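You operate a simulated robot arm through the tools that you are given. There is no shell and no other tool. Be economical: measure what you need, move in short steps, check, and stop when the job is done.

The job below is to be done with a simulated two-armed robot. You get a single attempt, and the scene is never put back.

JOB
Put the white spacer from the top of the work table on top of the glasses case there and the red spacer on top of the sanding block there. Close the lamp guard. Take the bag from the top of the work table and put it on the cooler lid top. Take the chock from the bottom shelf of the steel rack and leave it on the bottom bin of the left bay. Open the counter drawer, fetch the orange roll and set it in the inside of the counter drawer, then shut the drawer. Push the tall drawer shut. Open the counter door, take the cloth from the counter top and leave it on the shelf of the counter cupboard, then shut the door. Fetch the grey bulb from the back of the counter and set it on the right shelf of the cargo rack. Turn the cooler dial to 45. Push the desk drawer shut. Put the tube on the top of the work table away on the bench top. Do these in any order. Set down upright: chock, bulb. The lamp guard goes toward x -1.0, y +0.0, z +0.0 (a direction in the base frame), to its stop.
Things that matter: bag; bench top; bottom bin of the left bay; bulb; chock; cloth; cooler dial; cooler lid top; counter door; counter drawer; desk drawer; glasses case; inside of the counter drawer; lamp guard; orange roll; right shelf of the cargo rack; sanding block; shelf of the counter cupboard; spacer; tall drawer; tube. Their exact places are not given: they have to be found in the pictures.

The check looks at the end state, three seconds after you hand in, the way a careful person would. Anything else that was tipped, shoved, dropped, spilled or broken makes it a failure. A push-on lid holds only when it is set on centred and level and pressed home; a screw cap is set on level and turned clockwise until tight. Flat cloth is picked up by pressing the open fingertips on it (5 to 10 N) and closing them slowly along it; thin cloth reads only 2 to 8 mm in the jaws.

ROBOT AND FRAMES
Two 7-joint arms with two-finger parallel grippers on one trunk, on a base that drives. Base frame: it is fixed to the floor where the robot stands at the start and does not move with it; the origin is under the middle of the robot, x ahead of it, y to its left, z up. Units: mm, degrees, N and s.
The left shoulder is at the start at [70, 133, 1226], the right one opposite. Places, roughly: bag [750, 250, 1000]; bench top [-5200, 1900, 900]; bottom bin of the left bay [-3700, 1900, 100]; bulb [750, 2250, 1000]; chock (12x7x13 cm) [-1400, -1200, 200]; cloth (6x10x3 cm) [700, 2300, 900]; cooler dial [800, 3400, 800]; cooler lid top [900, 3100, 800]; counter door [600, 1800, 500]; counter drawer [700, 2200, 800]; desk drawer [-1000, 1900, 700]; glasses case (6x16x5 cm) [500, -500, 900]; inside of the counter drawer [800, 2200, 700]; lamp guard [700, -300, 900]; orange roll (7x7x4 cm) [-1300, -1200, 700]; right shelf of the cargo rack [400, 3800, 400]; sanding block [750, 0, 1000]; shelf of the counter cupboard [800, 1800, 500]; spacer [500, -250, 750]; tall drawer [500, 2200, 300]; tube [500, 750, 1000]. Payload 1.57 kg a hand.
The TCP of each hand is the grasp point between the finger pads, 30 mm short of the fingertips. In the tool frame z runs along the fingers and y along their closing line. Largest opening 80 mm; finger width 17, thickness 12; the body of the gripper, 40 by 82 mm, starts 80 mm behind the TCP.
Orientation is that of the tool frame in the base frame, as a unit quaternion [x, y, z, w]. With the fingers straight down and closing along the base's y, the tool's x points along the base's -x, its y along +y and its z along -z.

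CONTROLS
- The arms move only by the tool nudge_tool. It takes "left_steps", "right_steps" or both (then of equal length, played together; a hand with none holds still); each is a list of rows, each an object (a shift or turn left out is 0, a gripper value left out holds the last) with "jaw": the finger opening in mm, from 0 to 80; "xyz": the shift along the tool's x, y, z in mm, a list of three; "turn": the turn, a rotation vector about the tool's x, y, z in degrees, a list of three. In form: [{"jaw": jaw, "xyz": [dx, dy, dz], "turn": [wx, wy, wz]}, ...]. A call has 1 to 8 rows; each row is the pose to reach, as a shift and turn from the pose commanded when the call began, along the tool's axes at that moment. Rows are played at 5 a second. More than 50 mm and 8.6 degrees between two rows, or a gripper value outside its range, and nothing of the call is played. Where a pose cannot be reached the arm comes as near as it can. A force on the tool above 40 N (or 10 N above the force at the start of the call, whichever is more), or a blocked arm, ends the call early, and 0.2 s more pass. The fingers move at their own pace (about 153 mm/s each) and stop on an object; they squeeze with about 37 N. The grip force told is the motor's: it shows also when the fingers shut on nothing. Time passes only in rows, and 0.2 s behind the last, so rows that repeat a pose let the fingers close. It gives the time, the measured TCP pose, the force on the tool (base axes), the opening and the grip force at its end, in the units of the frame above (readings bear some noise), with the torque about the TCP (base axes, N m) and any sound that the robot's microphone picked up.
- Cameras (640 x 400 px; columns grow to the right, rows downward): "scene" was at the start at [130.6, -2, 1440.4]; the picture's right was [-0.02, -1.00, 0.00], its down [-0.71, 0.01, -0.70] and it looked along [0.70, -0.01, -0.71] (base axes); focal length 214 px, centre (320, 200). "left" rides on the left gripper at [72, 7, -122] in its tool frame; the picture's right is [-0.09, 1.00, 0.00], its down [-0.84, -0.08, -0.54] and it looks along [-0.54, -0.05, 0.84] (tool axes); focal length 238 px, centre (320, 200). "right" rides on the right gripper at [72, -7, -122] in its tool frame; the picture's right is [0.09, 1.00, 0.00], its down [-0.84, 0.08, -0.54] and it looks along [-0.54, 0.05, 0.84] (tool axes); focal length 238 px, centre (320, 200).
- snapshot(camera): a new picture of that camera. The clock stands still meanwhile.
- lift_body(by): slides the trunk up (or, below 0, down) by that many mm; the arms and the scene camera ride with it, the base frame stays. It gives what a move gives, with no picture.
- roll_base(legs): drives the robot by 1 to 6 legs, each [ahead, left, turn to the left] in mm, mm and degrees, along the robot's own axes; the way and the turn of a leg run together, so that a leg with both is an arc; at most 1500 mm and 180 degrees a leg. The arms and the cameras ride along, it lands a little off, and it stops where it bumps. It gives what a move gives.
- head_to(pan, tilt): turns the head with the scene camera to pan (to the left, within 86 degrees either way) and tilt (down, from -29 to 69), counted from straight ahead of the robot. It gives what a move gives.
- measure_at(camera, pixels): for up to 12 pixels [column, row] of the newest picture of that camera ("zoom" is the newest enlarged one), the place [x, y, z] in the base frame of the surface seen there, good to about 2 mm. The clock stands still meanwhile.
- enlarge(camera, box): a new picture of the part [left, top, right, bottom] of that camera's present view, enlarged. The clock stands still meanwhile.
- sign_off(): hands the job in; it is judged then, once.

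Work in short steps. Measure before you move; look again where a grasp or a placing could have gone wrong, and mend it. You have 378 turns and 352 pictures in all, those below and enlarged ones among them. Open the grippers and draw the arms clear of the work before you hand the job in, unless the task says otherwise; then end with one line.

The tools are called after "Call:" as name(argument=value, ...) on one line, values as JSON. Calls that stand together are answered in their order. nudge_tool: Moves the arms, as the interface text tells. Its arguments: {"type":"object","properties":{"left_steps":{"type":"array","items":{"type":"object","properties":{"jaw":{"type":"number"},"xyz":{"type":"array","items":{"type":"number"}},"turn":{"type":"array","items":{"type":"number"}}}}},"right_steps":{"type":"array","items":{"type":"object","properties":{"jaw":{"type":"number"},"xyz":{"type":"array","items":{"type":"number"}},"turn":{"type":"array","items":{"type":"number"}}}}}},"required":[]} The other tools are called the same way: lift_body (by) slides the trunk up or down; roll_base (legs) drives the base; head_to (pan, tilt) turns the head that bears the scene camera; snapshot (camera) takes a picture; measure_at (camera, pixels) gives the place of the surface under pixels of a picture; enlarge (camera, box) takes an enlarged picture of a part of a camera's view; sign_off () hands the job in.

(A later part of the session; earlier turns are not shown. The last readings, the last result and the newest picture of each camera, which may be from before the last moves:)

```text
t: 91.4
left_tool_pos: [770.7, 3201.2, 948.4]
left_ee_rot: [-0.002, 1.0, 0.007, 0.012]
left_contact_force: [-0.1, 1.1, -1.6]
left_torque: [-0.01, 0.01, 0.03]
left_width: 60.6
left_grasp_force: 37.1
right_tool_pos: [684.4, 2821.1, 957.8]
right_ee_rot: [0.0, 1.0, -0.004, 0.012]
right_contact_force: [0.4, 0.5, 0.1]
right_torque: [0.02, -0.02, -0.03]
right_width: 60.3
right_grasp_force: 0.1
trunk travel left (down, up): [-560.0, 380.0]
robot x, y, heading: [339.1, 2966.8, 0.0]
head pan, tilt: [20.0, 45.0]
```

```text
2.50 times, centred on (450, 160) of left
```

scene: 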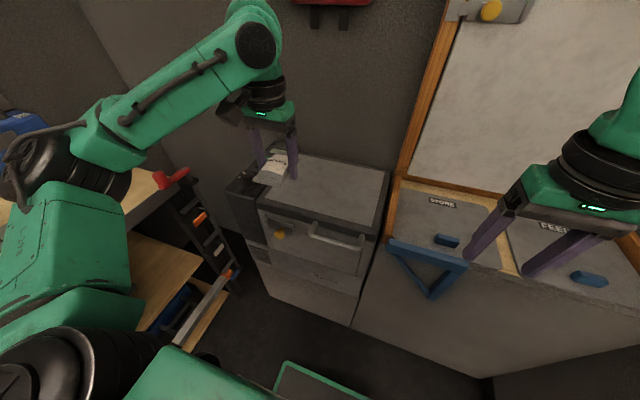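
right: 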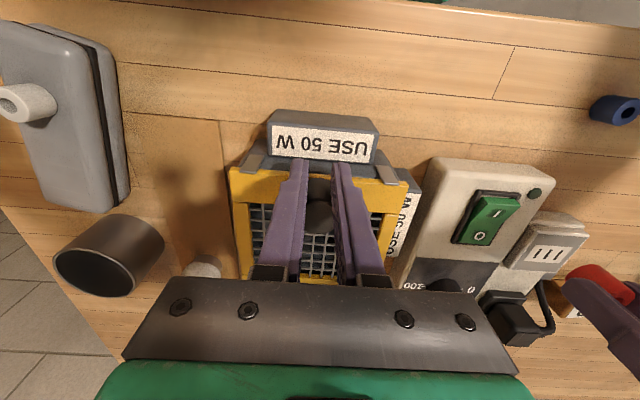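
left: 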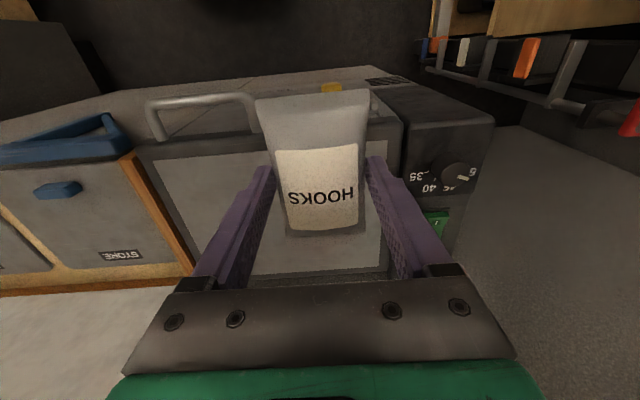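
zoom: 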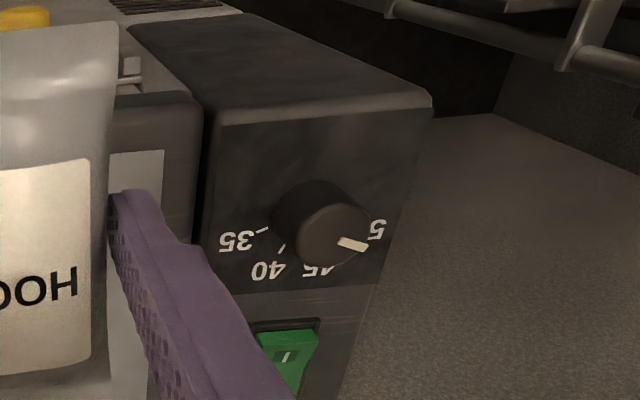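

I move the bag over the lid middle (890,3130) and start lowering.

Call:
nudge_tool(left_steps=[{"xyz": [-40, -24, 0], "turn": [0, 1.4, 0]}, {"xyz": [-80, -48, 0], "turn": [0, 1.4, 0]}, {"xyz": [-119, -71, 0], "turn": [0, 1.4, 0]}, {"xyz": [-119, -71, 45], "turn": [0, 1.4, 0]}, {"xyz": [-119, -71, 85], "turn": [0, 1.4, 0]}, {"xyz": [-119, -71, 105], "turn": [0, 1.4, 0]}])

Call:
snapshot(camera="left")

```text
t: 92.8
left_tool_pos: [889.8, 3132.5, 843.0]
left_ee_rot: [-0.002, 1.0, 0.006, 0.0]
left_contact_force: [-0.4, 0.5, -0.7]
left_torque: [0.01, -0.04, -0.03]
left_width: 60.7
left_grasp_force: 36.6
right_tool_pos: [683.3, 2820.4, 957.6]
right_ee_rot: [0.001, 1.0, -0.004, 0.012]
right_contact_force: [0.1, 0.6, 0.2]
right_torque: [-0.02, 0.02, 0.02]
right_width: 59.8
right_grasp_force: 0.0
trunk travel left (down, up): [-560.0, 380.0]
robot x, y, heading: [337.3, 2969.4, 0.1]
head pan, tilt: [20.0, 45.0]
```

```text
296 pictures are left
```

left: 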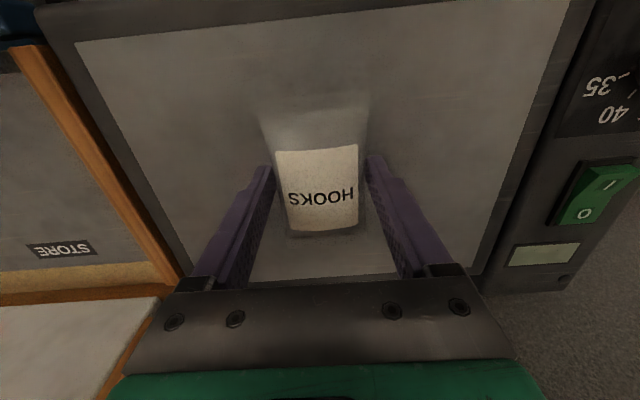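

Well centred on the lid. Lower to contact, checking force.

Call:
nudge_tool(left_steps=[{"xyz": [0, 0, 7]}, {"xyz": [0, 0, 12]}, {"xyz": [0, 0, 15]}])

```text
t: 93.6
left_tool_pos: [892.0, 3133.1, 830.1]
left_ee_rot: [-0.003, 1.0, 0.006, 0.0]
left_contact_force: [0.1, -0.3, -0.8]
left_torque: [0.01, 0.01, -0.01]
left_width: 60.5
left_grasp_force: 36.8
right_tool_pos: [683.9, 2821.0, 957.1]
right_ee_rot: [0.001, 1.0, -0.004, 0.012]
right_contact_force: [0.2, -0.1, 0.6]
right_torque: [-0.03, 0.0, 0.02]
right_width: 60.3
right_grasp_force: 0.1
trunk travel left (down, up): [-560.0, 380.0]
robot x, y, heading: [336.0, 2968.5, 0.0]
head pan, tilt: [20.0, 45.0]
```

Call:
nudge_tool(left_steps=[{"xyz": [0, 0, 2]}, {"xyz": [0, 0, 4]}])

```text
t: 94.2
left_tool_pos: [891.7, 3132.6, 825.5]
left_ee_rot: [-0.003, 1.0, 0.007, -0.001]
left_contact_force: [0.8, 0.2, -1.9]
left_torque: [-0.01, 0.01, 0.0]
left_width: 60.6
left_grasp_force: 37.4
right_tool_pos: [683.9, 2820.9, 957.9]
right_ee_rot: [0.001, 1.0, -0.004, 0.012]
right_contact_force: [-0.2, -0.5, 0.2]
right_torque: [0.04, 0.0, 0.0]
right_width: 60.2
right_grasp_force: 0.0
trunk travel left (down, up): [-560.0, 380.0]
robot x, y, heading: [339.8, 2968.2, 0.3]
head pan, tilt: [20.0, 45.0]
```

Fingertips are 3 mm above the lid; I release and rise.

Call:
nudge_tool(left_steps=[{"jaw": 66, "xyz": [0, 0, 0]}, {"jaw": 76, "xyz": [0, 0, 0]}, {"jaw": 78, "xyz": [0, 0, 0]}, {"xyz": [0, 0, -40]}, {"xyz": [0, 0, -80]}, {"xyz": [0, 0, -110]}])

Call:
snapshot(camera="left")

Call:
snapshot(camera="scene")

```text
t: 95.6
left_tool_pos: [890.7, 3129.7, 934.1]
left_ee_rot: [-0.002, 1.0, 0.007, 0.001]
left_contact_force: [-0.5, -0.6, -0.1]
left_torque: [0.0, -0.06, 0.0]
left_width: 77.8
left_grasp_force: 0.0
right_tool_pos: [683.4, 2821.0, 958.0]
right_ee_rot: [0.001, 1.0, -0.004, 0.014]
right_contact_force: [-0.7, -0.2, 0.5]
right_torque: [0.03, 0.04, 0.0]
right_width: 59.6
right_grasp_force: 0.0
trunk travel left (down, up): [-560.0, 380.0]
robot x, y, heading: [338.9, 2964.7, 0.2]
head pan, tilt: [20.0, 45.0]
```

```text
295 pictures are left
```

left: 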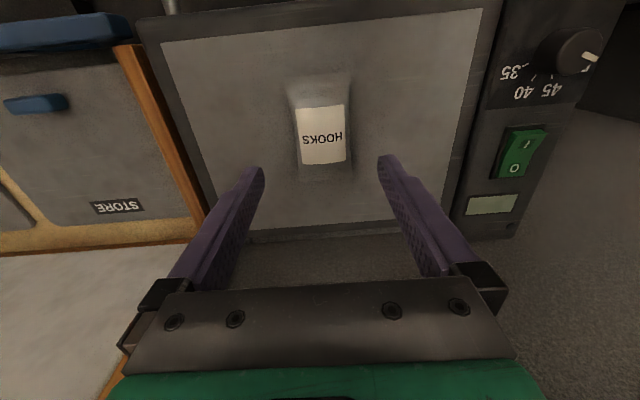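

```text
294 pictures are left
```

scene: 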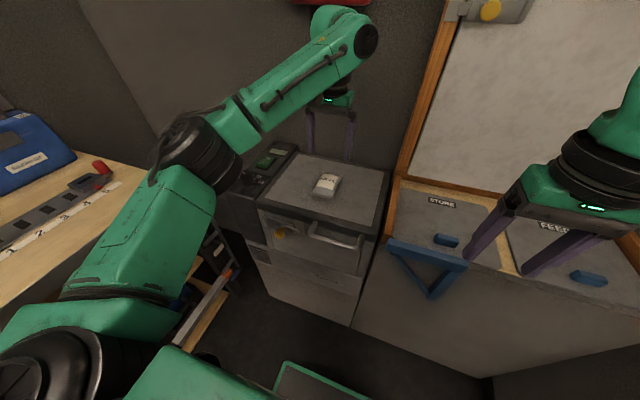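

Bag stands on the lid. Now the dial at ≈(850,3362): I drive left 130 and move the hand over it.

Call:
roll_base(legs=[[0, 130, 0]])

Call:
nudge_tool(left_steps=[{"xyz": [15, 35, 0]}, {"xyz": [30, 70, 0]}, {"xyz": [40, 100, 0]}])

Call:
snapshot(camera="left")

```text
t: 96.9
left_tool_pos: [891.6, 3260.7, 934.6]
left_ee_rot: [-0.003, 1.0, 0.007, 0.0]
left_contact_force: [-0.1, -0.2, 0.0]
left_torque: [0.03, -0.01, 0.01]
left_width: 78.0
left_grasp_force: 0.0
right_tool_pos: [683.4, 2950.6, 957.8]
right_ee_rot: [-0.001, 1.0, -0.004, 0.012]
right_contact_force: [0.4, -0.8, 0.1]
right_torque: [-0.02, -0.05, 0.0]
right_width: 59.8
right_grasp_force: 0.0
trunk travel left (down, up): [-560.0, 380.0]
robot x, y, heading: [336.9, 3100.3, 0.2]
head pan, tilt: [20.0, 45.0]
```

```text
t: 97.7
left_tool_pos: [851.0, 3362.0, 935.7]
left_ee_rot: [-0.001, 1.0, 0.006, 0.0]
left_contact_force: [1.1, 0.0, 0.2]
left_torque: [0.01, 0.01, -0.04]
left_width: 78.1
left_grasp_force: 0.1
right_tool_pos: [682.9, 2953.2, 958.9]
right_ee_rot: [0.0, 1.0, -0.004, 0.012]
right_contact_force: [0.7, -0.3, -0.1]
right_torque: [-0.05, -0.03, 0.02]
right_width: 60.0
right_grasp_force: 0.1
trunk travel left (down, up): [-560.0, 380.0]
robot x, y, heading: [334.5, 3097.7, -0.1]
head pan, tilt: [20.0, 45.0]
```

```text
293 pictures are left
```

left: 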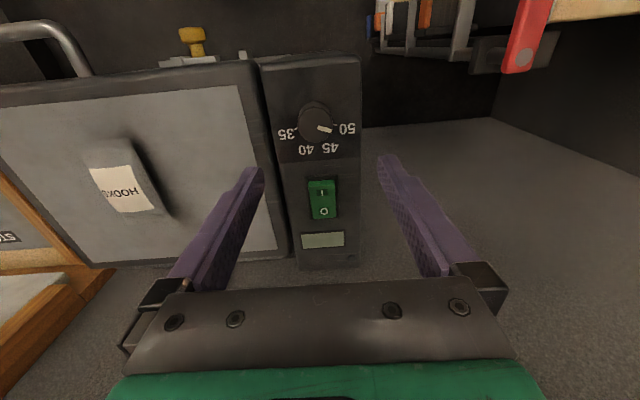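

Call:
enlarge(camera="left", box=[265, 85, 375, 165])

Call:
measure_at(camera="zoom", pixels=[[300, 200], [330, 240], [370, 245], [270, 275], [380, 265], [470, 255], [160, 270], [240, 360], [380, 350], [255, 200], [230, 320], [345, 320]])

```text
5.00 times, centred on (320, 125) of left
```

zoom: 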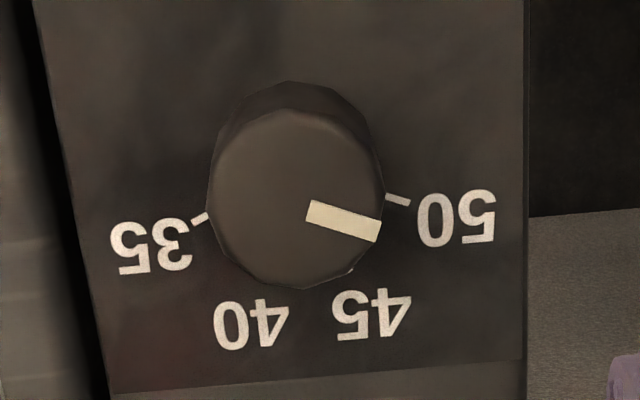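

```text
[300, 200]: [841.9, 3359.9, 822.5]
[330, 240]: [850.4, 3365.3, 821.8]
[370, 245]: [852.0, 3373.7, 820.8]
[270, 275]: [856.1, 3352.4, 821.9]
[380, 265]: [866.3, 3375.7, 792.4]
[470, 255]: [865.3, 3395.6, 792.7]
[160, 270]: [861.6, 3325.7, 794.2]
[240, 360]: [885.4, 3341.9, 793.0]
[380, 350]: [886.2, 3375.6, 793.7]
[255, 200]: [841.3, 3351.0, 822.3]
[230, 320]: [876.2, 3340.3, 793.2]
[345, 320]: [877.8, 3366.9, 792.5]
```

Call:
measure_at(camera="zoom", pixels=[[312, 211], [374, 231], [345, 222], [198, 218], [406, 203], [350, 271], [297, 115], [297, 280], [215, 200], [380, 195]])

```text
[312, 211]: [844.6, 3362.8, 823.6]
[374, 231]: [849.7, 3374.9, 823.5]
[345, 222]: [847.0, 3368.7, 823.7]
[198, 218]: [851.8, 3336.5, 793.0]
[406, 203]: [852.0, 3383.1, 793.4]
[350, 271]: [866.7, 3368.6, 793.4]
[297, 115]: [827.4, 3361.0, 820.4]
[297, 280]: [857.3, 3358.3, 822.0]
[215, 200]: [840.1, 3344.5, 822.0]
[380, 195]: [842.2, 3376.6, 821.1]
```

Knob centre (842,3360), top 822; pointer at ≈65° (from +x toward +y), 45-tick at ≈20°: turn ≈45° clockwise from above. I descend and grip.

Call:
nudge_tool(left_steps=[{"jaw": 56, "xyz": [9, -1.5, 40]}, {"jaw": 56, "xyz": [9, -1.5, 80]}, {"jaw": 56, "xyz": [9, -1.5, 109]}])

Call:
snapshot(camera="left")

```text
t: 98.5
left_tool_pos: [842.7, 3359.7, 822.6]
left_ee_rot: [-0.003, 1.0, 0.007, 0.0]
left_contact_force: [-0.5, 0.0, -0.5]
left_torque: [0.0, -0.03, -0.01]
left_width: 56.1
left_grasp_force: 0.1
right_tool_pos: [683.3, 2951.7, 957.9]
right_ee_rot: [0.0, 1.0, -0.005, 0.012]
right_contact_force: [-0.8, -1.3, -0.5]
right_torque: [0.01, 0.0, -0.03]
right_width: 60.1
right_grasp_force: 0.0
trunk travel left (down, up): [-560.0, 380.0]
robot x, y, heading: [338.3, 3101.6, 0.2]
head pan, tilt: [20.0, 45.0]
```

```text
291 pictures are left
```

left: 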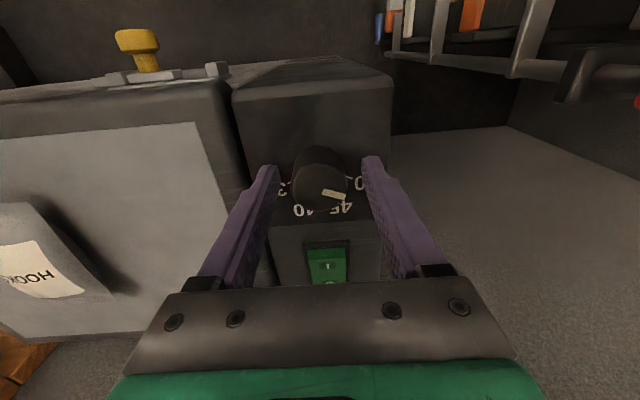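

Raise 3 mm, close, then turn +44° about the tool axis.

Call:
nudge_tool(left_steps=[{"jaw": 40, "xyz": [0, 0, -4]}, {"jaw": 20, "xyz": [0, 0, -4]}, {"jaw": 20, "xyz": [0, 0, -4]}])

Call:
nudge_tool(left_steps=[{"turn": [0, 0, 7]}, {"turn": [0, 0, 14]}, {"turn": [0, 0, 21]}, {"turn": [0, 0, 28]}, {"turn": [0, 0, 35]}, {"turn": [0, 0, 42]}])

Call:
snapshot(camera="left")

```text
t: 99.3
left_tool_pos: [842.1, 3358.6, 828.6]
left_ee_rot: [-0.002, 1.0, 0.007, -0.001]
left_contact_force: [-2.8, -4.7, -6.9]
left_torque: [-1.19, -0.61, -0.01]
left_width: 36.0
left_grasp_force: 42.5
right_tool_pos: [683.1, 2951.5, 957.4]
right_ee_rot: [0.0, 1.0, -0.003, 0.012]
right_contact_force: [-0.4, 0.4, 0.1]
right_torque: [0.0, 0.0, -0.03]
right_width: 60.2
right_grasp_force: 0.1
trunk travel left (down, up): [-560.0, 380.0]
robot x, y, heading: [334.6, 3096.7, 0.1]
head pan, tilt: [20.0, 45.0]
```

```text
t: 100.7
left_tool_pos: [842.4, 3359.1, 828.7]
left_ee_rot: [0.358, 0.934, 0.005, -0.005]
left_contact_force: [-11.0, -12.8, -23.7]
left_torque: [-0.97, 0.19, -0.01]
left_width: 35.9
left_grasp_force: 42.9
right_tool_pos: [685.2, 2950.5, 957.7]
right_ee_rot: [0.001, 1.0, -0.004, 0.011]
right_contact_force: [0.1, -0.2, 0.2]
right_torque: [-0.02, -0.01, 0.0]
right_width: 60.0
right_grasp_force: 0.2
trunk travel left (down, up): [-560.0, 380.0]
robot x, y, heading: [336.7, 3097.2, -0.0]
head pan, tilt: [20.0, 45.0]
```

```text
290 pictures are left
```

left: 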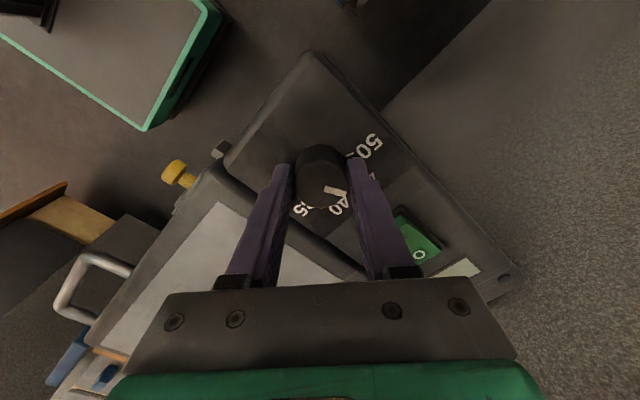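

Turned 42°. I release, rise and check the pointer.

Call:
nudge_tool(left_steps=[{"jaw": 50}, {"jaw": 60}, {"xyz": [0, 0, -40], "jaw": 70}, {"xyz": [0, 0, -80], "jaw": 70}])

Call:
enlarge(camera="left", box=[240, 80, 400, 200])

```text
t: 101.7
left_tool_pos: [842.5, 3359.8, 911.0]
left_ee_rot: [0.356, 0.934, 0.006, -0.002]
left_contact_force: [0.6, -0.1, -0.6]
left_torque: [-0.01, 0.0, -0.01]
left_width: 70.0
left_grasp_force: 0.0
right_tool_pos: [682.4, 2951.2, 957.4]
right_ee_rot: [0.001, 1.0, -0.003, 0.014]
right_contact_force: [-0.5, -0.7, -0.3]
right_torque: [0.0, -0.01, -0.01]
right_width: 60.2
right_grasp_force: 0.1
trunk travel left (down, up): [-560.0, 380.0]
robot x, y, heading: [341.1, 3097.4, 0.0]
head pan, tilt: [20.0, 45.0]
```

```text
3.33 times, centred on (320, 140) of left
```

zoom: 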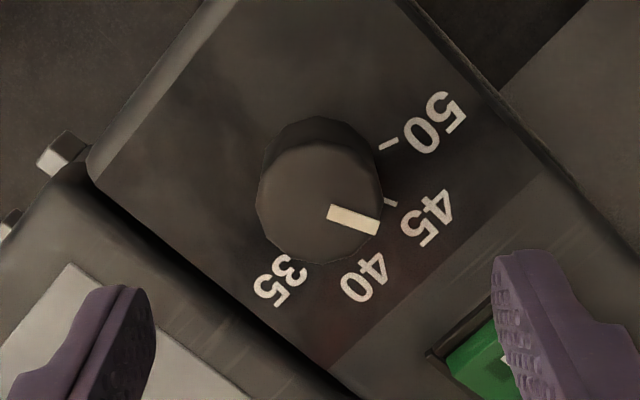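

Call:
measure_at(camera="zoom", pixels=[[332, 214], [375, 228], [355, 219], [393, 203], [383, 147], [395, 141], [262, 190], [380, 205], [330, 140], [310, 258], [440, 115], [428, 215]])

```text
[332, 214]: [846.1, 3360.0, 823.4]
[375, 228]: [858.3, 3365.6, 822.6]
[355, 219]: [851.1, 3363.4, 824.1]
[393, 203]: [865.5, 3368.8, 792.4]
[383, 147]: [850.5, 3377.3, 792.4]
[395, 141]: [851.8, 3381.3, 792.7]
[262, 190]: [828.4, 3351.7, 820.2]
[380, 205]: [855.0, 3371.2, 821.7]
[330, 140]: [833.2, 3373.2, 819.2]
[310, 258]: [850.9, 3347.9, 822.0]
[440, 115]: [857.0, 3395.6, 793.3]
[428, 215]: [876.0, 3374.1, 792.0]
```

Pointer ≈22°, matching the 45 tick. I turn the hand back, then back off and view the counter.

Call:
nudge_tool(left_steps=[{"xyz": [0, 0, -20], "turn": [0, 0, -8]}, {"xyz": [0, 0, -40], "turn": [0, 0, -16]}, {"xyz": [0, 0, -60], "turn": [0, 0, -24]}, {"xyz": [0, 0, -80], "turn": [0, 0, -32]}, {"xyz": [0, 0, -80], "turn": [0, 0, -40]}, {"xyz": [0, 0, -80], "turn": [0, 0, -42]}])

Call:
roll_base(legs=[[-600, 0, 0], [0, -750, 0]])

Call:
head_to(pan=0, tilt=30)

Call:
snapshot(camera="scene")

```text
t: 103.1
left_tool_pos: [842.1, 3358.4, 989.9]
left_ee_rot: [-0.003, 1.0, 0.008, 0.0]
left_contact_force: [-0.9, -0.4, 0.5]
left_torque: [0.01, -0.03, 0.0]
left_width: 70.0
left_grasp_force: 0.1
right_tool_pos: [683.4, 2952.1, 957.7]
right_ee_rot: [0.0, 1.0, -0.004, 0.012]
right_contact_force: [-0.9, 1.0, -0.6]
right_torque: [0.0, 0.04, -0.02]
right_width: 59.9
right_grasp_force: 0.0
trunk travel left (down, up): [-560.0, 380.0]
robot x, y, heading: [335.2, 3100.0, -0.0]
head pan, tilt: [20.0, 45.0]
```

```text
t: 110.1
left_tool_pos: [244.2, 2613.2, 990.8]
left_ee_rot: [-0.002, 1.0, 0.006, 0.0]
left_contact_force: [0.8, -0.3, 0.4]
left_torque: [-0.01, -0.01, 0.0]
left_width: 70.0
left_grasp_force: 0.1
right_tool_pos: [84.2, 2207.2, 958.7]
right_ee_rot: [0.001, 1.0, -0.004, 0.012]
right_contact_force: [0.6, -0.5, 1.0]
right_torque: [-0.02, -0.01, 0.01]
right_width: 60.0
right_grasp_force: 0.1
trunk travel left (down, up): [-560.0, 380.0]
robot x, y, heading: [-259.5, 2354.3, -0.0]
head pan, tilt: [20.0, 45.0]
```

```text
t: 110.9
left_tool_pos: [243.3, 2613.3, 989.8]
left_ee_rot: [-0.002, 1.0, 0.007, 0.0]
left_contact_force: [-0.2, -0.5, 0.1]
left_torque: [-0.02, -0.01, 0.02]
left_width: 69.9
left_grasp_force: 0.1
right_tool_pos: [84.0, 2207.4, 959.1]
right_ee_rot: [0.001, 1.0, -0.004, 0.012]
right_contact_force: [-0.6, -0.5, -0.4]
right_torque: [0.0, -0.03, -0.01]
right_width: 60.0
right_grasp_force: 0.0
trunk travel left (down, up): [-560.0, 380.0]
robot x, y, heading: [-264.0, 2354.8, -0.1]
head pan, tilt: [0.0, 30.0]
```

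```text
288 pictures are left
```

scene: 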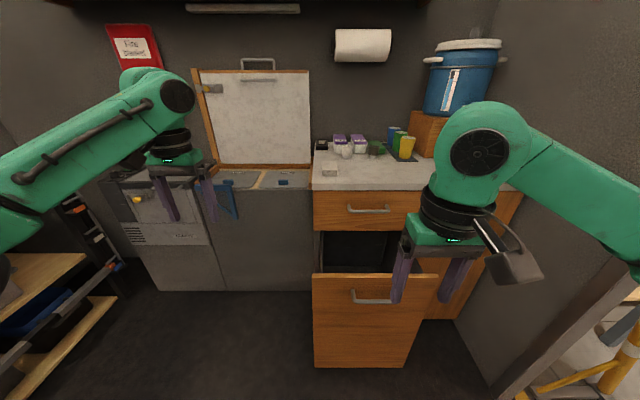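

Call:
enlarge(camera="scene", box=[290, 120, 530, 270])

Call:
measure_at(camera="scene", pixels=[[332, 171], [345, 155], [338, 143], [360, 147], [375, 150], [365, 210], [365, 295], [325, 290], [370, 340], [480, 275], [330, 210], [370, 186]])

```text
2.67 times, centred on (410, 195) of scene
```

zoom: 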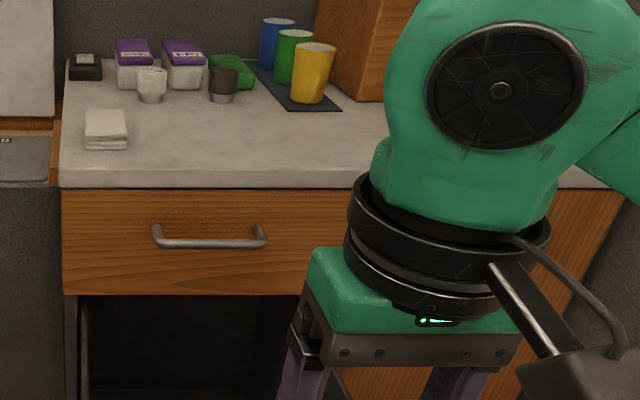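

```text
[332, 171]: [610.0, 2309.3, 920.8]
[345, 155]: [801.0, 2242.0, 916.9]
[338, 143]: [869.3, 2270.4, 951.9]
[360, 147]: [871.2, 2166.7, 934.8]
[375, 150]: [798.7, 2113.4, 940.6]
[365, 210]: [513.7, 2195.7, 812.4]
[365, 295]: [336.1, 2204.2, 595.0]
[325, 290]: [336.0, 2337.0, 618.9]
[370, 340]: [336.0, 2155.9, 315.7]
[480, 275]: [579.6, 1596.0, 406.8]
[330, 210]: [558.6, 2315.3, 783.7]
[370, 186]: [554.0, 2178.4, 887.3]
```

Tall drawer front is at x=336 (z 140–640); closed should be x≈559. I tilt the right hand forward 50° with closed fingers, then lower the trunk.

Call:
nudge_tool(right_steps=[{"jaw": 0, "turn": [0, -8.4, 0]}, {"jaw": 0, "turn": [0, -16.8, 0]}, {"jaw": 0, "turn": [0, -25.2, 0]}, {"jaw": 0, "turn": [0, -33.6, 0]}, {"jaw": 0, "turn": [0, -42, 0]}, {"jaw": 0, "turn": [0, -50, 0]}])

Call:
lift_body(by=-420)

Call:
head_to(pan=0, tilt=30)

Call:
snapshot(camera="scene")

```text
t: 112.3
left_tool_pos: [245.4, 2613.4, 990.9]
left_ee_rot: [-0.002, 1.0, 0.007, 0.0]
left_contact_force: [0.7, 0.1, 0.1]
left_torque: [-0.04, 0.02, 0.01]
left_width: 70.0
left_grasp_force: 0.0
right_tool_pos: [84.7, 2206.2, 958.7]
right_ee_rot: [0.0, 0.915, -0.004, 0.404]
right_contact_force: [0.4, -0.1, 0.5]
right_torque: [0.02, 0.03, 0.0]
right_width: 0.3
right_grasp_force: 21.3
right hand out of reach, approached as far as the arm can: row 6
trunk travel left (down, up): [-560.0, 380.0]
robot x, y, heading: [-262.5, 2359.4, 0.1]
head pan, tilt: [0.0, 30.0]
```

```text
refused: -420 is not a number from -400 to 400
```

```text
t: 112.9
left_tool_pos: [244.2, 2613.6, 990.2]
left_ee_rot: [-0.002, 1.0, 0.006, 0.0]
left_contact_force: [-0.4, -0.2, -0.3]
left_torque: [-0.02, -0.03, -0.01]
left_width: 70.2
left_grasp_force: 0.0
right_tool_pos: [84.8, 2207.0, 957.1]
right_ee_rot: [0.001, 0.916, -0.006, 0.402]
right_contact_force: [0.3, -0.7, -0.1]
right_torque: [-0.01, 0.02, 0.01]
right_width: 0.0
right_grasp_force: 21.1
trunk travel left (down, up): [-560.0, 380.0]
robot x, y, heading: [-258.9, 2354.9, 0.1]
head pan, tilt: [0.0, 30.0]
```

```text
286 pictures are left
```

scene: 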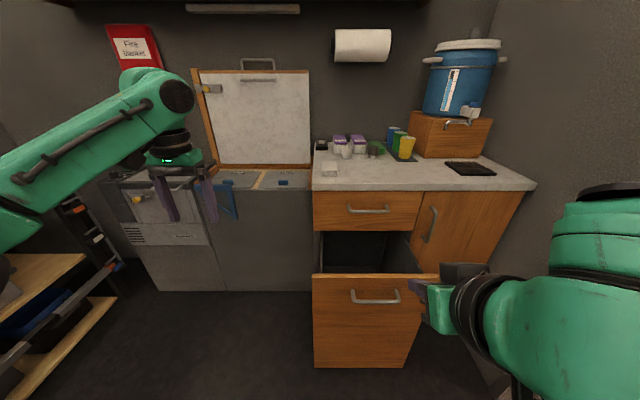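

The door (handle at px 430,225) and drawers are visible. I lower the trunk 400+70 and approach the tall drawer.

Call:
lift_body(by=-400)

Call:
lift_body(by=-70)

Call:
nudge_tool(right_steps=[{"xyz": [0, 20, 0]}, {"xyz": [0, 40, 0]}])

Call:
snapshot(camera="scene")

```text
t: 116.8
left_tool_pos: [243.7, 2613.4, 590.7]
left_ee_rot: [-0.002, 1.0, 0.007, 0.001]
left_contact_force: [-0.3, 0.2, 0.0]
left_torque: [-0.05, -0.03, -0.02]
left_width: 70.1
left_grasp_force: 0.0
right_tool_pos: [84.4, 2207.1, 558.0]
right_ee_rot: [-0.001, 0.916, -0.004, 0.401]
right_contact_force: [-0.6, -0.2, -0.3]
right_torque: [0.02, 0.01, 0.0]
right_width: 0.0
right_grasp_force: 21.4
trunk travel left (down, up): [-160.0, 780.0]
robot x, y, heading: [-261.5, 2355.3, -0.1]
head pan, tilt: [0.0, 30.0]
```

```text
t: 117.8
left_tool_pos: [243.6, 2613.1, 520.7]
left_ee_rot: [-0.002, 1.0, 0.005, 0.0]
left_contact_force: [0.3, 0.1, -0.1]
left_torque: [0.0, 0.02, 0.03]
left_width: 70.1
left_grasp_force: 0.1
right_tool_pos: [85.6, 2206.1, 489.0]
right_ee_rot: [0.0, 0.916, -0.005, 0.402]
right_contact_force: [0.2, -0.1, -1.5]
right_torque: [-0.01, 0.0, 0.02]
right_width: 0.0
right_grasp_force: 21.1
trunk travel left (down, up): [-90.0, 850.0]
robot x, y, heading: [-259.0, 2357.5, -0.0]
head pan, tilt: [0.0, 30.0]
```

```text
t: 118.4
left_tool_pos: [244.2, 2614.0, 520.6]
left_ee_rot: [-0.001, 1.0, 0.007, -0.001]
left_contact_force: [-0.2, 0.7, 0.3]
left_torque: [0.01, -0.01, -0.03]
left_width: 70.1
left_grasp_force: 0.2
right_tool_pos: [85.3, 2248.3, 489.1]
right_ee_rot: [0.0, 0.915, -0.004, 0.403]
right_contact_force: [0.3, -0.2, 0.7]
right_torque: [-0.02, 0.0, 0.01]
right_width: 0.0
right_grasp_force: 21.6
trunk travel left (down, up): [-90.0, 850.0]
robot x, y, heading: [-262.8, 2352.8, 0.1]
head pan, tilt: [0.0, 30.0]
```

```text
285 pictures are left
```

scene: 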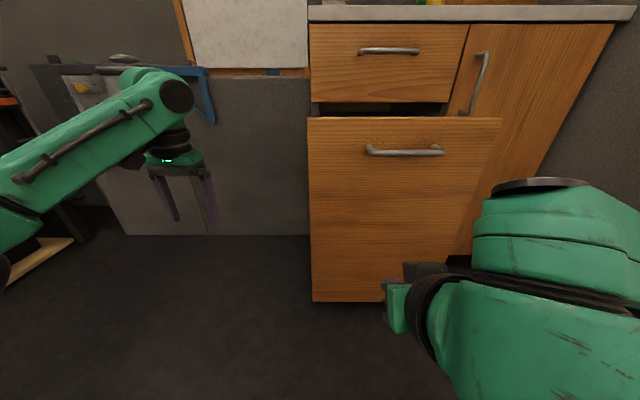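

Call:
measure_at(camera="scene", pixels=[[312, 200], [480, 180], [495, 125], [405, 154], [400, 250], [330, 105], [320, 60], [455, 60], [482, 60], [470, 110], [390, 50], [560, 60]])

```text
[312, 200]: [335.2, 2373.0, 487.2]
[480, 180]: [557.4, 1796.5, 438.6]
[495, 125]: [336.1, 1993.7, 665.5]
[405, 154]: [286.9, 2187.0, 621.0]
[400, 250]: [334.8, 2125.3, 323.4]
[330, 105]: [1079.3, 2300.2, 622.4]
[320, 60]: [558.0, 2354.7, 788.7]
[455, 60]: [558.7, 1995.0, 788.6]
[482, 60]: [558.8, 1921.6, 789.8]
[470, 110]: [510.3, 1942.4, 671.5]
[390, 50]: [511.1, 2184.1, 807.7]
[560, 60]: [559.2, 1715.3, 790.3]
```

Drawer centre y≈2183. I re-centre the right hand, pull the left hand back, then push by driving.

Call:
nudge_tool(right_steps=[{"xyz": [0, -32, 0]}, {"xyz": [0, -64, 0]}, {"xyz": [0, -64, 0]}], left_steps=[{"xyz": [45, 0, 0]}, {"xyz": [90, 0, 0]}, {"xyz": [135, 0, 0]}])

Call:
roll_base(legs=[[215, 0, 0], [100, 0, 0]])

Call:
snapshot(camera="scene")

```text
t: 119.2
left_tool_pos: [106.7, 2614.1, 520.1]
left_ee_rot: [-0.001, 1.0, 0.008, 0.0]
left_contact_force: [0.0, 0.7, 0.1]
left_torque: [0.0, 0.01, 0.0]
left_width: 70.1
left_grasp_force: 0.0
right_tool_pos: [86.9, 2204.7, 488.1]
right_ee_rot: [0.0, 0.916, -0.004, 0.402]
right_contact_force: [0.2, 0.4, 0.0]
right_torque: [-0.01, 0.01, -0.01]
right_width: 0.0
right_grasp_force: 21.4
right hand out of reach, approached as far as the arm can: row 2, 3
trunk travel left (down, up): [-90.0, 850.0]
robot x, y, heading: [-260.9, 2351.8, 0.0]
head pan, tilt: [0.0, 30.0]
```

```text
t: 121.7
left_tool_pos: [422.5, 2615.4, 520.6]
left_ee_rot: [-0.003, 1.0, 0.007, 0.0]
left_contact_force: [0.1, -0.2, 0.6]
left_torque: [0.01, -0.01, -0.03]
left_width: 70.3
left_grasp_force: 0.1
right_tool_pos: [402.0, 2206.7, 489.1]
right_ee_rot: [-0.001, 0.916, -0.004, 0.402]
right_contact_force: [-0.3, 0.5, -0.1]
right_torque: [0.02, 0.01, 0.0]
right_width: 0.0
right_grasp_force: 21.8
trunk travel left (down, up): [-90.0, 850.0]
robot x, y, heading: [54.4, 2353.8, 0.3]
head pan, tilt: [0.0, 30.0]
```

```text
284 pictures are left
```

scene: 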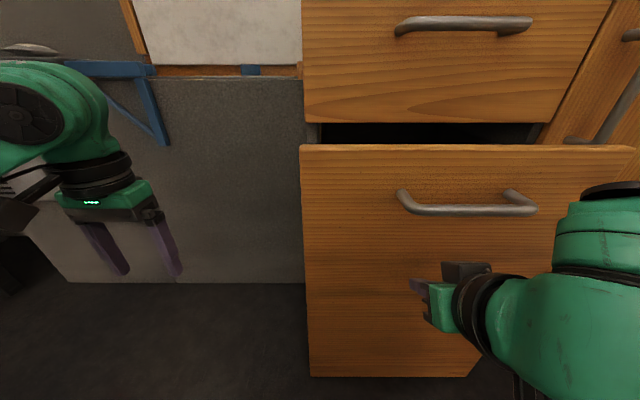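

The drawer moves. I push on to nearly shut, then measure.

Call:
roll_base(legs=[[115, 0, 0]])

Call:
snapshot(camera="scene")

Call:
measure_at(camera="scene", pixels=[[330, 200], [330, 250], [360, 110], [560, 170], [330, 60]])

```text
t: 122.9
left_tool_pos: [537.0, 2615.0, 518.9]
left_ee_rot: [-0.002, 1.0, 0.007, 0.001]
left_contact_force: [0.2, 0.3, 0.5]
left_torque: [0.01, -0.03, 0.02]
left_width: 70.0
left_grasp_force: 0.1
right_tool_pos: [515.2, 2206.0, 490.2]
right_ee_rot: [0.0, 0.916, -0.004, 0.401]
right_contact_force: [-0.2, -0.5, 0.1]
right_torque: [0.0, 0.01, 0.01]
right_width: 0.2
right_grasp_force: 21.2
trunk travel left (down, up): [-90.0, 850.0]
robot x, y, heading: [170.0, 2354.6, -0.1]
head pan, tilt: [0.0, 30.0]
```

```text
283 pictures are left
```

scene: 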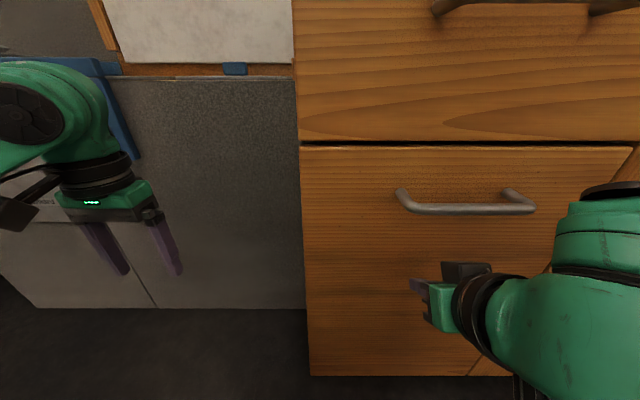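

```text
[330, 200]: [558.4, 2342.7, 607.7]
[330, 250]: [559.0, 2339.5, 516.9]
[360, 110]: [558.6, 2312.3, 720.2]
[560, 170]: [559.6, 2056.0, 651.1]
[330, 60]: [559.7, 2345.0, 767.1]
```

Flush with the others (x≈559). I nudge 15 mm more to be sure, then back off.

Call:
roll_base(legs=[[14, 0, 0]])

Call:
measure_at(camera="scene", pixels=[[330, 200], [360, 110]])

Call:
roll_base(legs=[[-420, 0, 0]])

Call:
lift_body(by=400)

Call:
lift_body(by=150)

Call:
snapshot(camera="scene")

```text
t: 123.6
left_tool_pos: [550.9, 2614.6, 521.4]
left_ee_rot: [-0.002, 1.0, 0.007, 0.0]
left_contact_force: [0.3, -1.0, -0.5]
left_torque: [0.02, -0.04, -0.01]
left_width: 70.2
left_grasp_force: 0.0
right_tool_pos: [529.4, 2205.3, 489.5]
right_ee_rot: [-0.001, 0.915, -0.004, 0.402]
right_contact_force: [0.0, -0.6, 0.5]
right_torque: [0.01, 0.03, -0.01]
right_width: 0.0
right_grasp_force: 21.4
trunk travel left (down, up): [-90.0, 850.0]
robot x, y, heading: [179.2, 2354.4, -0.1]
head pan, tilt: [0.0, 30.0]
```

```text
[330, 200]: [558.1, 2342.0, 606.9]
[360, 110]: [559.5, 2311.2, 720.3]
```

```text
t: 126.2
left_tool_pos: [134.7, 2614.6, 520.9]
left_ee_rot: [-0.001, 1.0, 0.006, 0.0]
left_contact_force: [0.2, -0.5, -0.7]
left_torque: [0.0, 0.01, 0.0]
left_width: 69.9
left_grasp_force: 0.1
right_tool_pos: [111.4, 2205.1, 488.7]
right_ee_rot: [-0.001, 0.916, -0.004, 0.402]
right_contact_force: [-0.2, 0.0, -0.1]
right_torque: [-0.03, -0.05, 0.01]
right_width: 0.0
right_grasp_force: 21.3
trunk travel left (down, up): [-90.0, 850.0]
robot x, y, heading: [-233.0, 2356.1, 0.1]
head pan, tilt: [0.0, 30.0]
```

```text
t: 130.0
left_tool_pos: [133.2, 2613.7, 920.1]
left_ee_rot: [-0.001, 1.0, 0.007, 0.001]
left_contact_force: [-0.7, -0.4, 0.4]
left_torque: [-0.02, 0.01, -0.01]
left_width: 70.1
left_grasp_force: 0.1
right_tool_pos: [112.5, 2205.4, 888.4]
right_ee_rot: [0.0, 0.915, -0.005, 0.403]
right_contact_force: [-0.5, -0.1, -0.6]
right_torque: [-0.01, 0.01, -0.01]
right_width: 0.0
right_grasp_force: 20.6
trunk travel left (down, up): [-490.0, 450.0]
robot x, y, heading: [-235.9, 2357.4, 0.0]
head pan, tilt: [0.0, 30.0]
```

```text
t: 131.8
left_tool_pos: [132.5, 2614.9, 1071.0]
left_ee_rot: [0.0, 1.0, 0.008, 0.0]
left_contact_force: [0.1, 0.5, 0.0]
left_torque: [0.0, 0.03, 0.0]
left_width: 70.1
left_grasp_force: 0.2
right_tool_pos: [111.6, 2205.1, 1038.9]
right_ee_rot: [0.001, 0.916, -0.005, 0.402]
right_contact_force: [-0.5, 0.0, -0.3]
right_torque: [0.0, 0.03, 0.02]
right_width: 0.2
right_grasp_force: 21.8
trunk travel left (down, up): [-640.0, 300.0]
robot x, y, heading: [-238.6, 2355.9, -0.3]
head pan, tilt: [0.0, 30.0]
```

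```text
282 pictures are left
```

scene: 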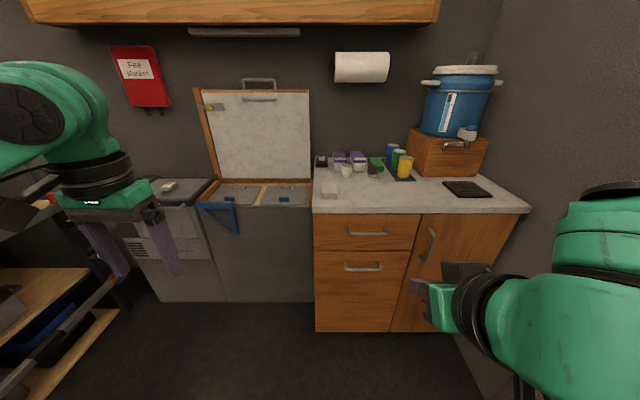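

Tall drawer is shut. I enlarge the counter to identify the grey bulb.

Call:
enlarge(camera="scene", box=[305, 135, 425, 210])

Call:
measure_at(camera="zoom", pixels=[[217, 185], [217, 205], [217, 165], [357, 190], [357, 175], [357, 212], [125, 295], [125, 270], [80, 290], [165, 290], [40, 140]])

```text
5.33 times, centred on (365, 172) of scene
```

zoom: 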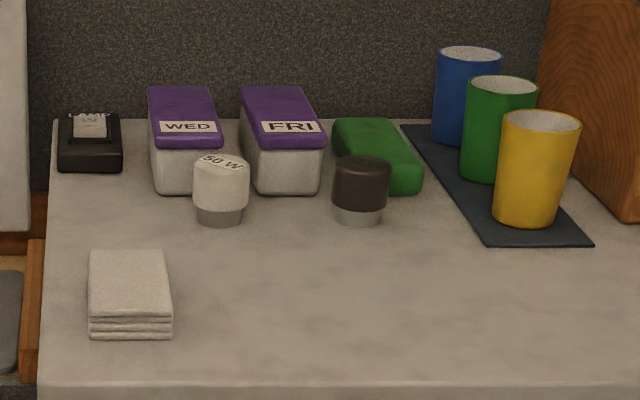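

```text
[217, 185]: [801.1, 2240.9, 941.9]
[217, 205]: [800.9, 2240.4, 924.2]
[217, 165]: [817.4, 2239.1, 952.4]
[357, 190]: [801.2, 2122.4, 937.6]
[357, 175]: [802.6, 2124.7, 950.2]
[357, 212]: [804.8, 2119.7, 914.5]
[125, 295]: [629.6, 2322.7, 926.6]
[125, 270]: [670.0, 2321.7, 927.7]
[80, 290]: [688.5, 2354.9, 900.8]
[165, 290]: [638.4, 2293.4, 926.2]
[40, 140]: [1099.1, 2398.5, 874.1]
```

Two bulbs: a white "50 W" one (y 2240) and a dark grey one (y 2122); I get closer to judge. I drive to x≈250, y≈2275 with the tilted right hand opened.

Call:
roll_base(legs=[[0, -82, 0], [470, 0, 0]])

Call:
nudge_tool(right_steps=[{"jaw": 70}])

Call:
snapshot(camera="right")

Call:
snapshot(camera="scene")

```text
t: 135.3
left_tool_pos: [605.4, 2526.9, 1070.6]
left_ee_rot: [0.002, 1.0, 0.006, 0.0]
left_contact_force: [0.8, 0.1, -0.2]
left_torque: [-0.01, -0.01, 0.0]
left_width: 69.8
left_grasp_force: 0.1
right_tool_pos: [580.4, 2118.3, 1037.6]
right_ee_rot: [0.002, 0.916, -0.006, 0.402]
right_contact_force: [-0.4, -0.8, -0.2]
right_torque: [0.01, 0.0, -0.01]
right_width: 0.0
right_grasp_force: 20.9
trunk travel left (down, up): [-640.0, 300.0]
robot x, y, heading: [236.2, 2274.0, -0.4]
head pan, tilt: [0.0, 30.0]
```

```text
t: 135.7
left_tool_pos: [603.9, 2526.4, 1071.0]
left_ee_rot: [0.002, 1.0, 0.007, 0.0]
left_contact_force: [0.4, -0.4, 0.0]
left_torque: [-0.03, -0.02, -0.01]
left_width: 70.0
left_grasp_force: 0.1
right_tool_pos: [580.1, 2116.5, 1037.7]
right_ee_rot: [0.003, 0.916, -0.005, 0.402]
right_contact_force: [-0.3, 0.0, -1.1]
right_torque: [0.0, 0.0, 0.0]
right_width: 70.0
right_grasp_force: 0.1
trunk travel left (down, up): [-640.0, 300.0]
robot x, y, heading: [232.5, 2268.6, -0.4]
head pan, tilt: [0.0, 30.0]
```

```text
280 pictures are left
```

right: 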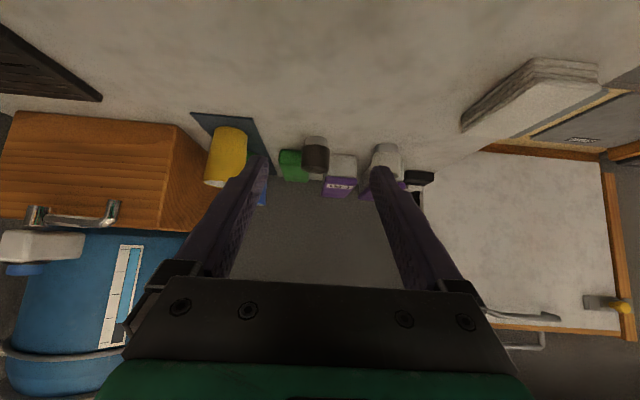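

```text
279 pictures are left
```

scene: 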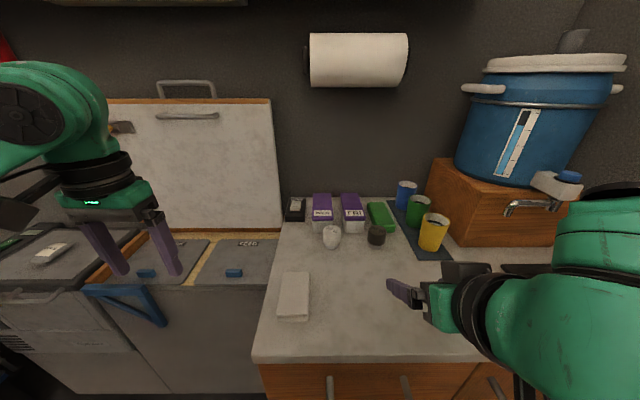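

Call:
enlarge(camera="scene", box=[300, 190, 420, 265])

Call:
measure_at(camera="zoom", pixels=[[407, 235], [407, 285], [370, 250], [445, 250], [170, 235], [170, 285], [330, 200], [470, 150], [410, 205]])

```text
5.33 times, centred on (360, 228) of scene
```

zoom: 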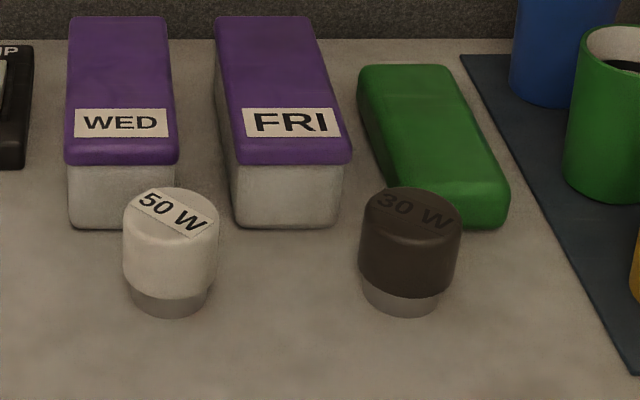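

```text
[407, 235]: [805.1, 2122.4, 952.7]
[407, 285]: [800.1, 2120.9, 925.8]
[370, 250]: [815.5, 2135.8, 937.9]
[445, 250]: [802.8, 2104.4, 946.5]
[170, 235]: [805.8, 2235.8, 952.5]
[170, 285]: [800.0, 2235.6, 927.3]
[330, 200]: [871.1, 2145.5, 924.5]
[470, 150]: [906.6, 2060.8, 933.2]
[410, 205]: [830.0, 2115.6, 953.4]
```

The dark one is the tinted-grey bulb ("30 W"), centre ≈(820,2121), cap z 915–953. I move to a pre-grasp point along the tool axis.

Call:
nudge_tool(right_steps=[{"jaw": 70, "xyz": [-26, 1, 31]}, {"jaw": 70, "xyz": [-52, 3, 62]}, {"jaw": 70, "xyz": [-77, 4, 93]}, {"jaw": 70, "xyz": [-77, 4, 93]}])

Call:
snapshot(camera="right")

```text
t: 136.7
left_tool_pos: [604.1, 2526.0, 1070.5]
left_ee_rot: [0.002, 1.0, 0.007, 0.0]
left_contact_force: [-0.1, -0.2, -0.1]
left_torque: [-0.03, -0.03, 0.0]
left_width: 70.0
left_grasp_force: 0.0
right_tool_pos: [701.7, 2119.4, 1031.8]
right_ee_rot: [0.002, 0.916, -0.005, 0.402]
right_contact_force: [-0.2, 0.9, -0.4]
right_torque: [0.0, -0.03, 0.0]
right_width: 70.1
right_grasp_force: 0.0
trunk travel left (down, up): [-640.0, 300.0]
robot x, y, heading: [234.3, 2270.5, -0.2]
head pan, tilt: [0.0, 30.0]
```

```text
277 pictures are left
```

right: 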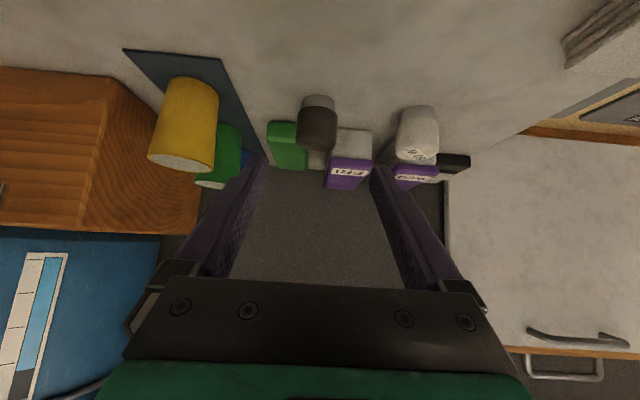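

Call:
measure_at(camera="right", pixels=[[301, 125], [333, 125], [317, 118], [317, 140], [215, 100], [213, 150], [400, 130], [303, 135], [238, 140]])

```text
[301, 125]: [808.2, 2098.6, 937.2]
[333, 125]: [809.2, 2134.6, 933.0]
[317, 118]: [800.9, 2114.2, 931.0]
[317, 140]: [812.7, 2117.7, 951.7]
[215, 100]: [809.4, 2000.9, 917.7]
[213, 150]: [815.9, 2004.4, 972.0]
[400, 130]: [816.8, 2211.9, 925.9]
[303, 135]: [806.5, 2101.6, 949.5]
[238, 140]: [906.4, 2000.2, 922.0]
```

Aligned. I advance 153 mm along the tool axis in steps and grip.

Call:
nudge_tool(right_steps=[{"jaw": 70, "xyz": [0, -1, 45]}, {"jaw": 70, "xyz": [-1, -1, 90]}, {"jaw": 70, "xyz": [-2, -1, 130]}, {"jaw": 70, "xyz": [-2, -1, 152]}, {"jaw": 70, "xyz": [-2, -1, 152]}])

Call:
snapshot(camera="right")

Call:
enlarge(camera="scene", box=[300, 180, 460, 280])

```text
t: 137.9
left_tool_pos: [603.7, 2526.7, 1070.4]
left_ee_rot: [0.002, 1.0, 0.007, 0.0]
left_contact_force: [0.0, -0.2, -0.7]
left_torque: [0.01, -0.04, 0.02]
left_width: 70.1
left_grasp_force: 0.0
right_tool_pos: [815.6, 2118.5, 930.3]
right_ee_rot: [0.002, 0.916, -0.005, 0.402]
right_contact_force: [0.2, -0.1, 0.7]
right_torque: [0.01, -0.02, 0.0]
right_width: 69.9
right_grasp_force: 0.0
trunk travel left (down, up): [-640.0, 300.0]
robot x, y, heading: [234.7, 2269.0, -0.2]
head pan, tilt: [0.0, 30.0]
```

```text
276 pictures are left
```

right: 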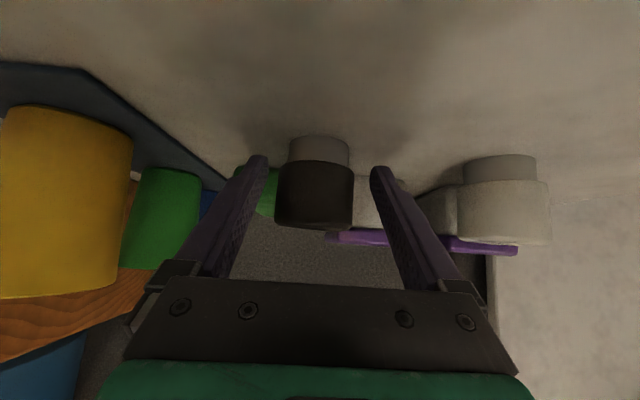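

```text
4.00 times, centred on (380, 230) of scene
```

zoom: 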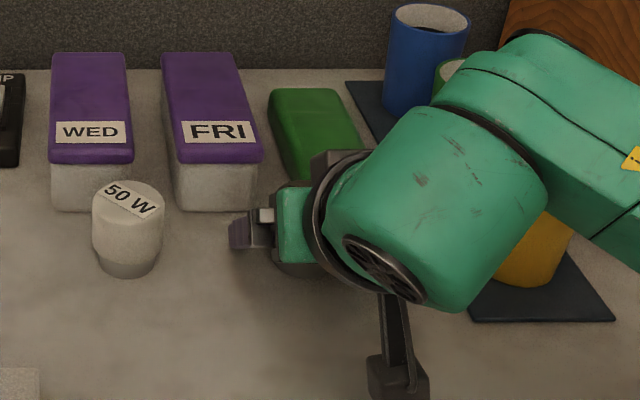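

Bulb is between the fingers. I shift y −2 and close.

Call:
nudge_tool(right_steps=[{"jaw": 55, "xyz": [0, -2, 0]}, {"jaw": 45, "xyz": [0, -2, 0]}, {"jaw": 30, "xyz": [0, -2, 0]}, {"jaw": 30, "xyz": [0, -2, 0]}])

Call:
nudge_tool(right_steps=[{"xyz": [-22, 0, -20]}, {"xyz": [-44, 0, -40]}, {"xyz": [-66, 0, -60]}, {"xyz": [-66, 0, -105]}, {"xyz": [-66, 0, -150]}])

Call:
snapshot(camera="right")

```text
t: 138.9
left_tool_pos: [606.2, 2526.4, 1068.6]
left_ee_rot: [0.002, 1.0, 0.007, 0.0]
left_contact_force: [-0.8, 0.5, -0.1]
left_torque: [-0.03, 0.0, -0.01]
left_width: 70.0
left_grasp_force: 0.1
right_tool_pos: [816.8, 2115.2, 929.8]
right_ee_rot: [0.003, 0.915, -0.006, 0.402]
right_contact_force: [0.8, -0.4, -0.5]
right_torque: [-0.03, 0.0, 0.03]
right_width: 46.6
right_grasp_force: 37.2
trunk travel left (down, up): [-640.0, 300.0]
robot x, y, heading: [237.6, 2269.4, -0.2]
head pan, tilt: [0.0, 30.0]
```

```text
t: 140.1
left_tool_pos: [603.7, 2527.4, 1070.9]
left_ee_rot: [0.002, 1.0, 0.007, 0.001]
left_contact_force: [-1.0, -0.9, 0.2]
left_torque: [0.01, 0.02, 0.0]
left_width: 69.9
left_grasp_force: 0.1
right_tool_pos: [745.2, 2119.2, 1082.5]
right_ee_rot: [0.002, 0.916, -0.006, 0.402]
right_contact_force: [0.2, -1.0, -0.7]
right_torque: [-0.02, 0.01, -0.03]
right_width: 46.7
right_grasp_force: 36.8
trunk travel left (down, up): [-640.0, 300.0]
robot x, y, heading: [235.2, 2266.3, -0.5]
head pan, tilt: [0.0, 30.0]
```

```text
274 pictures are left
```

right: 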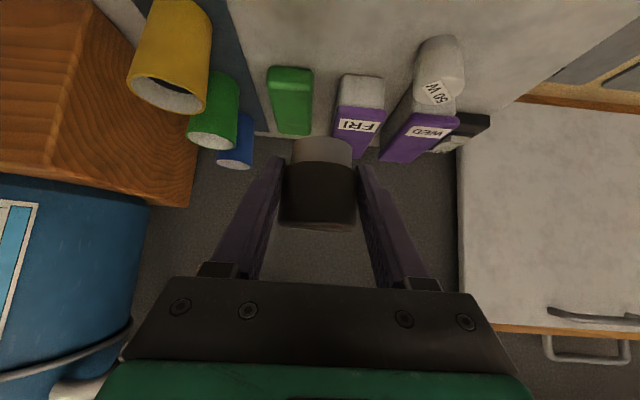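

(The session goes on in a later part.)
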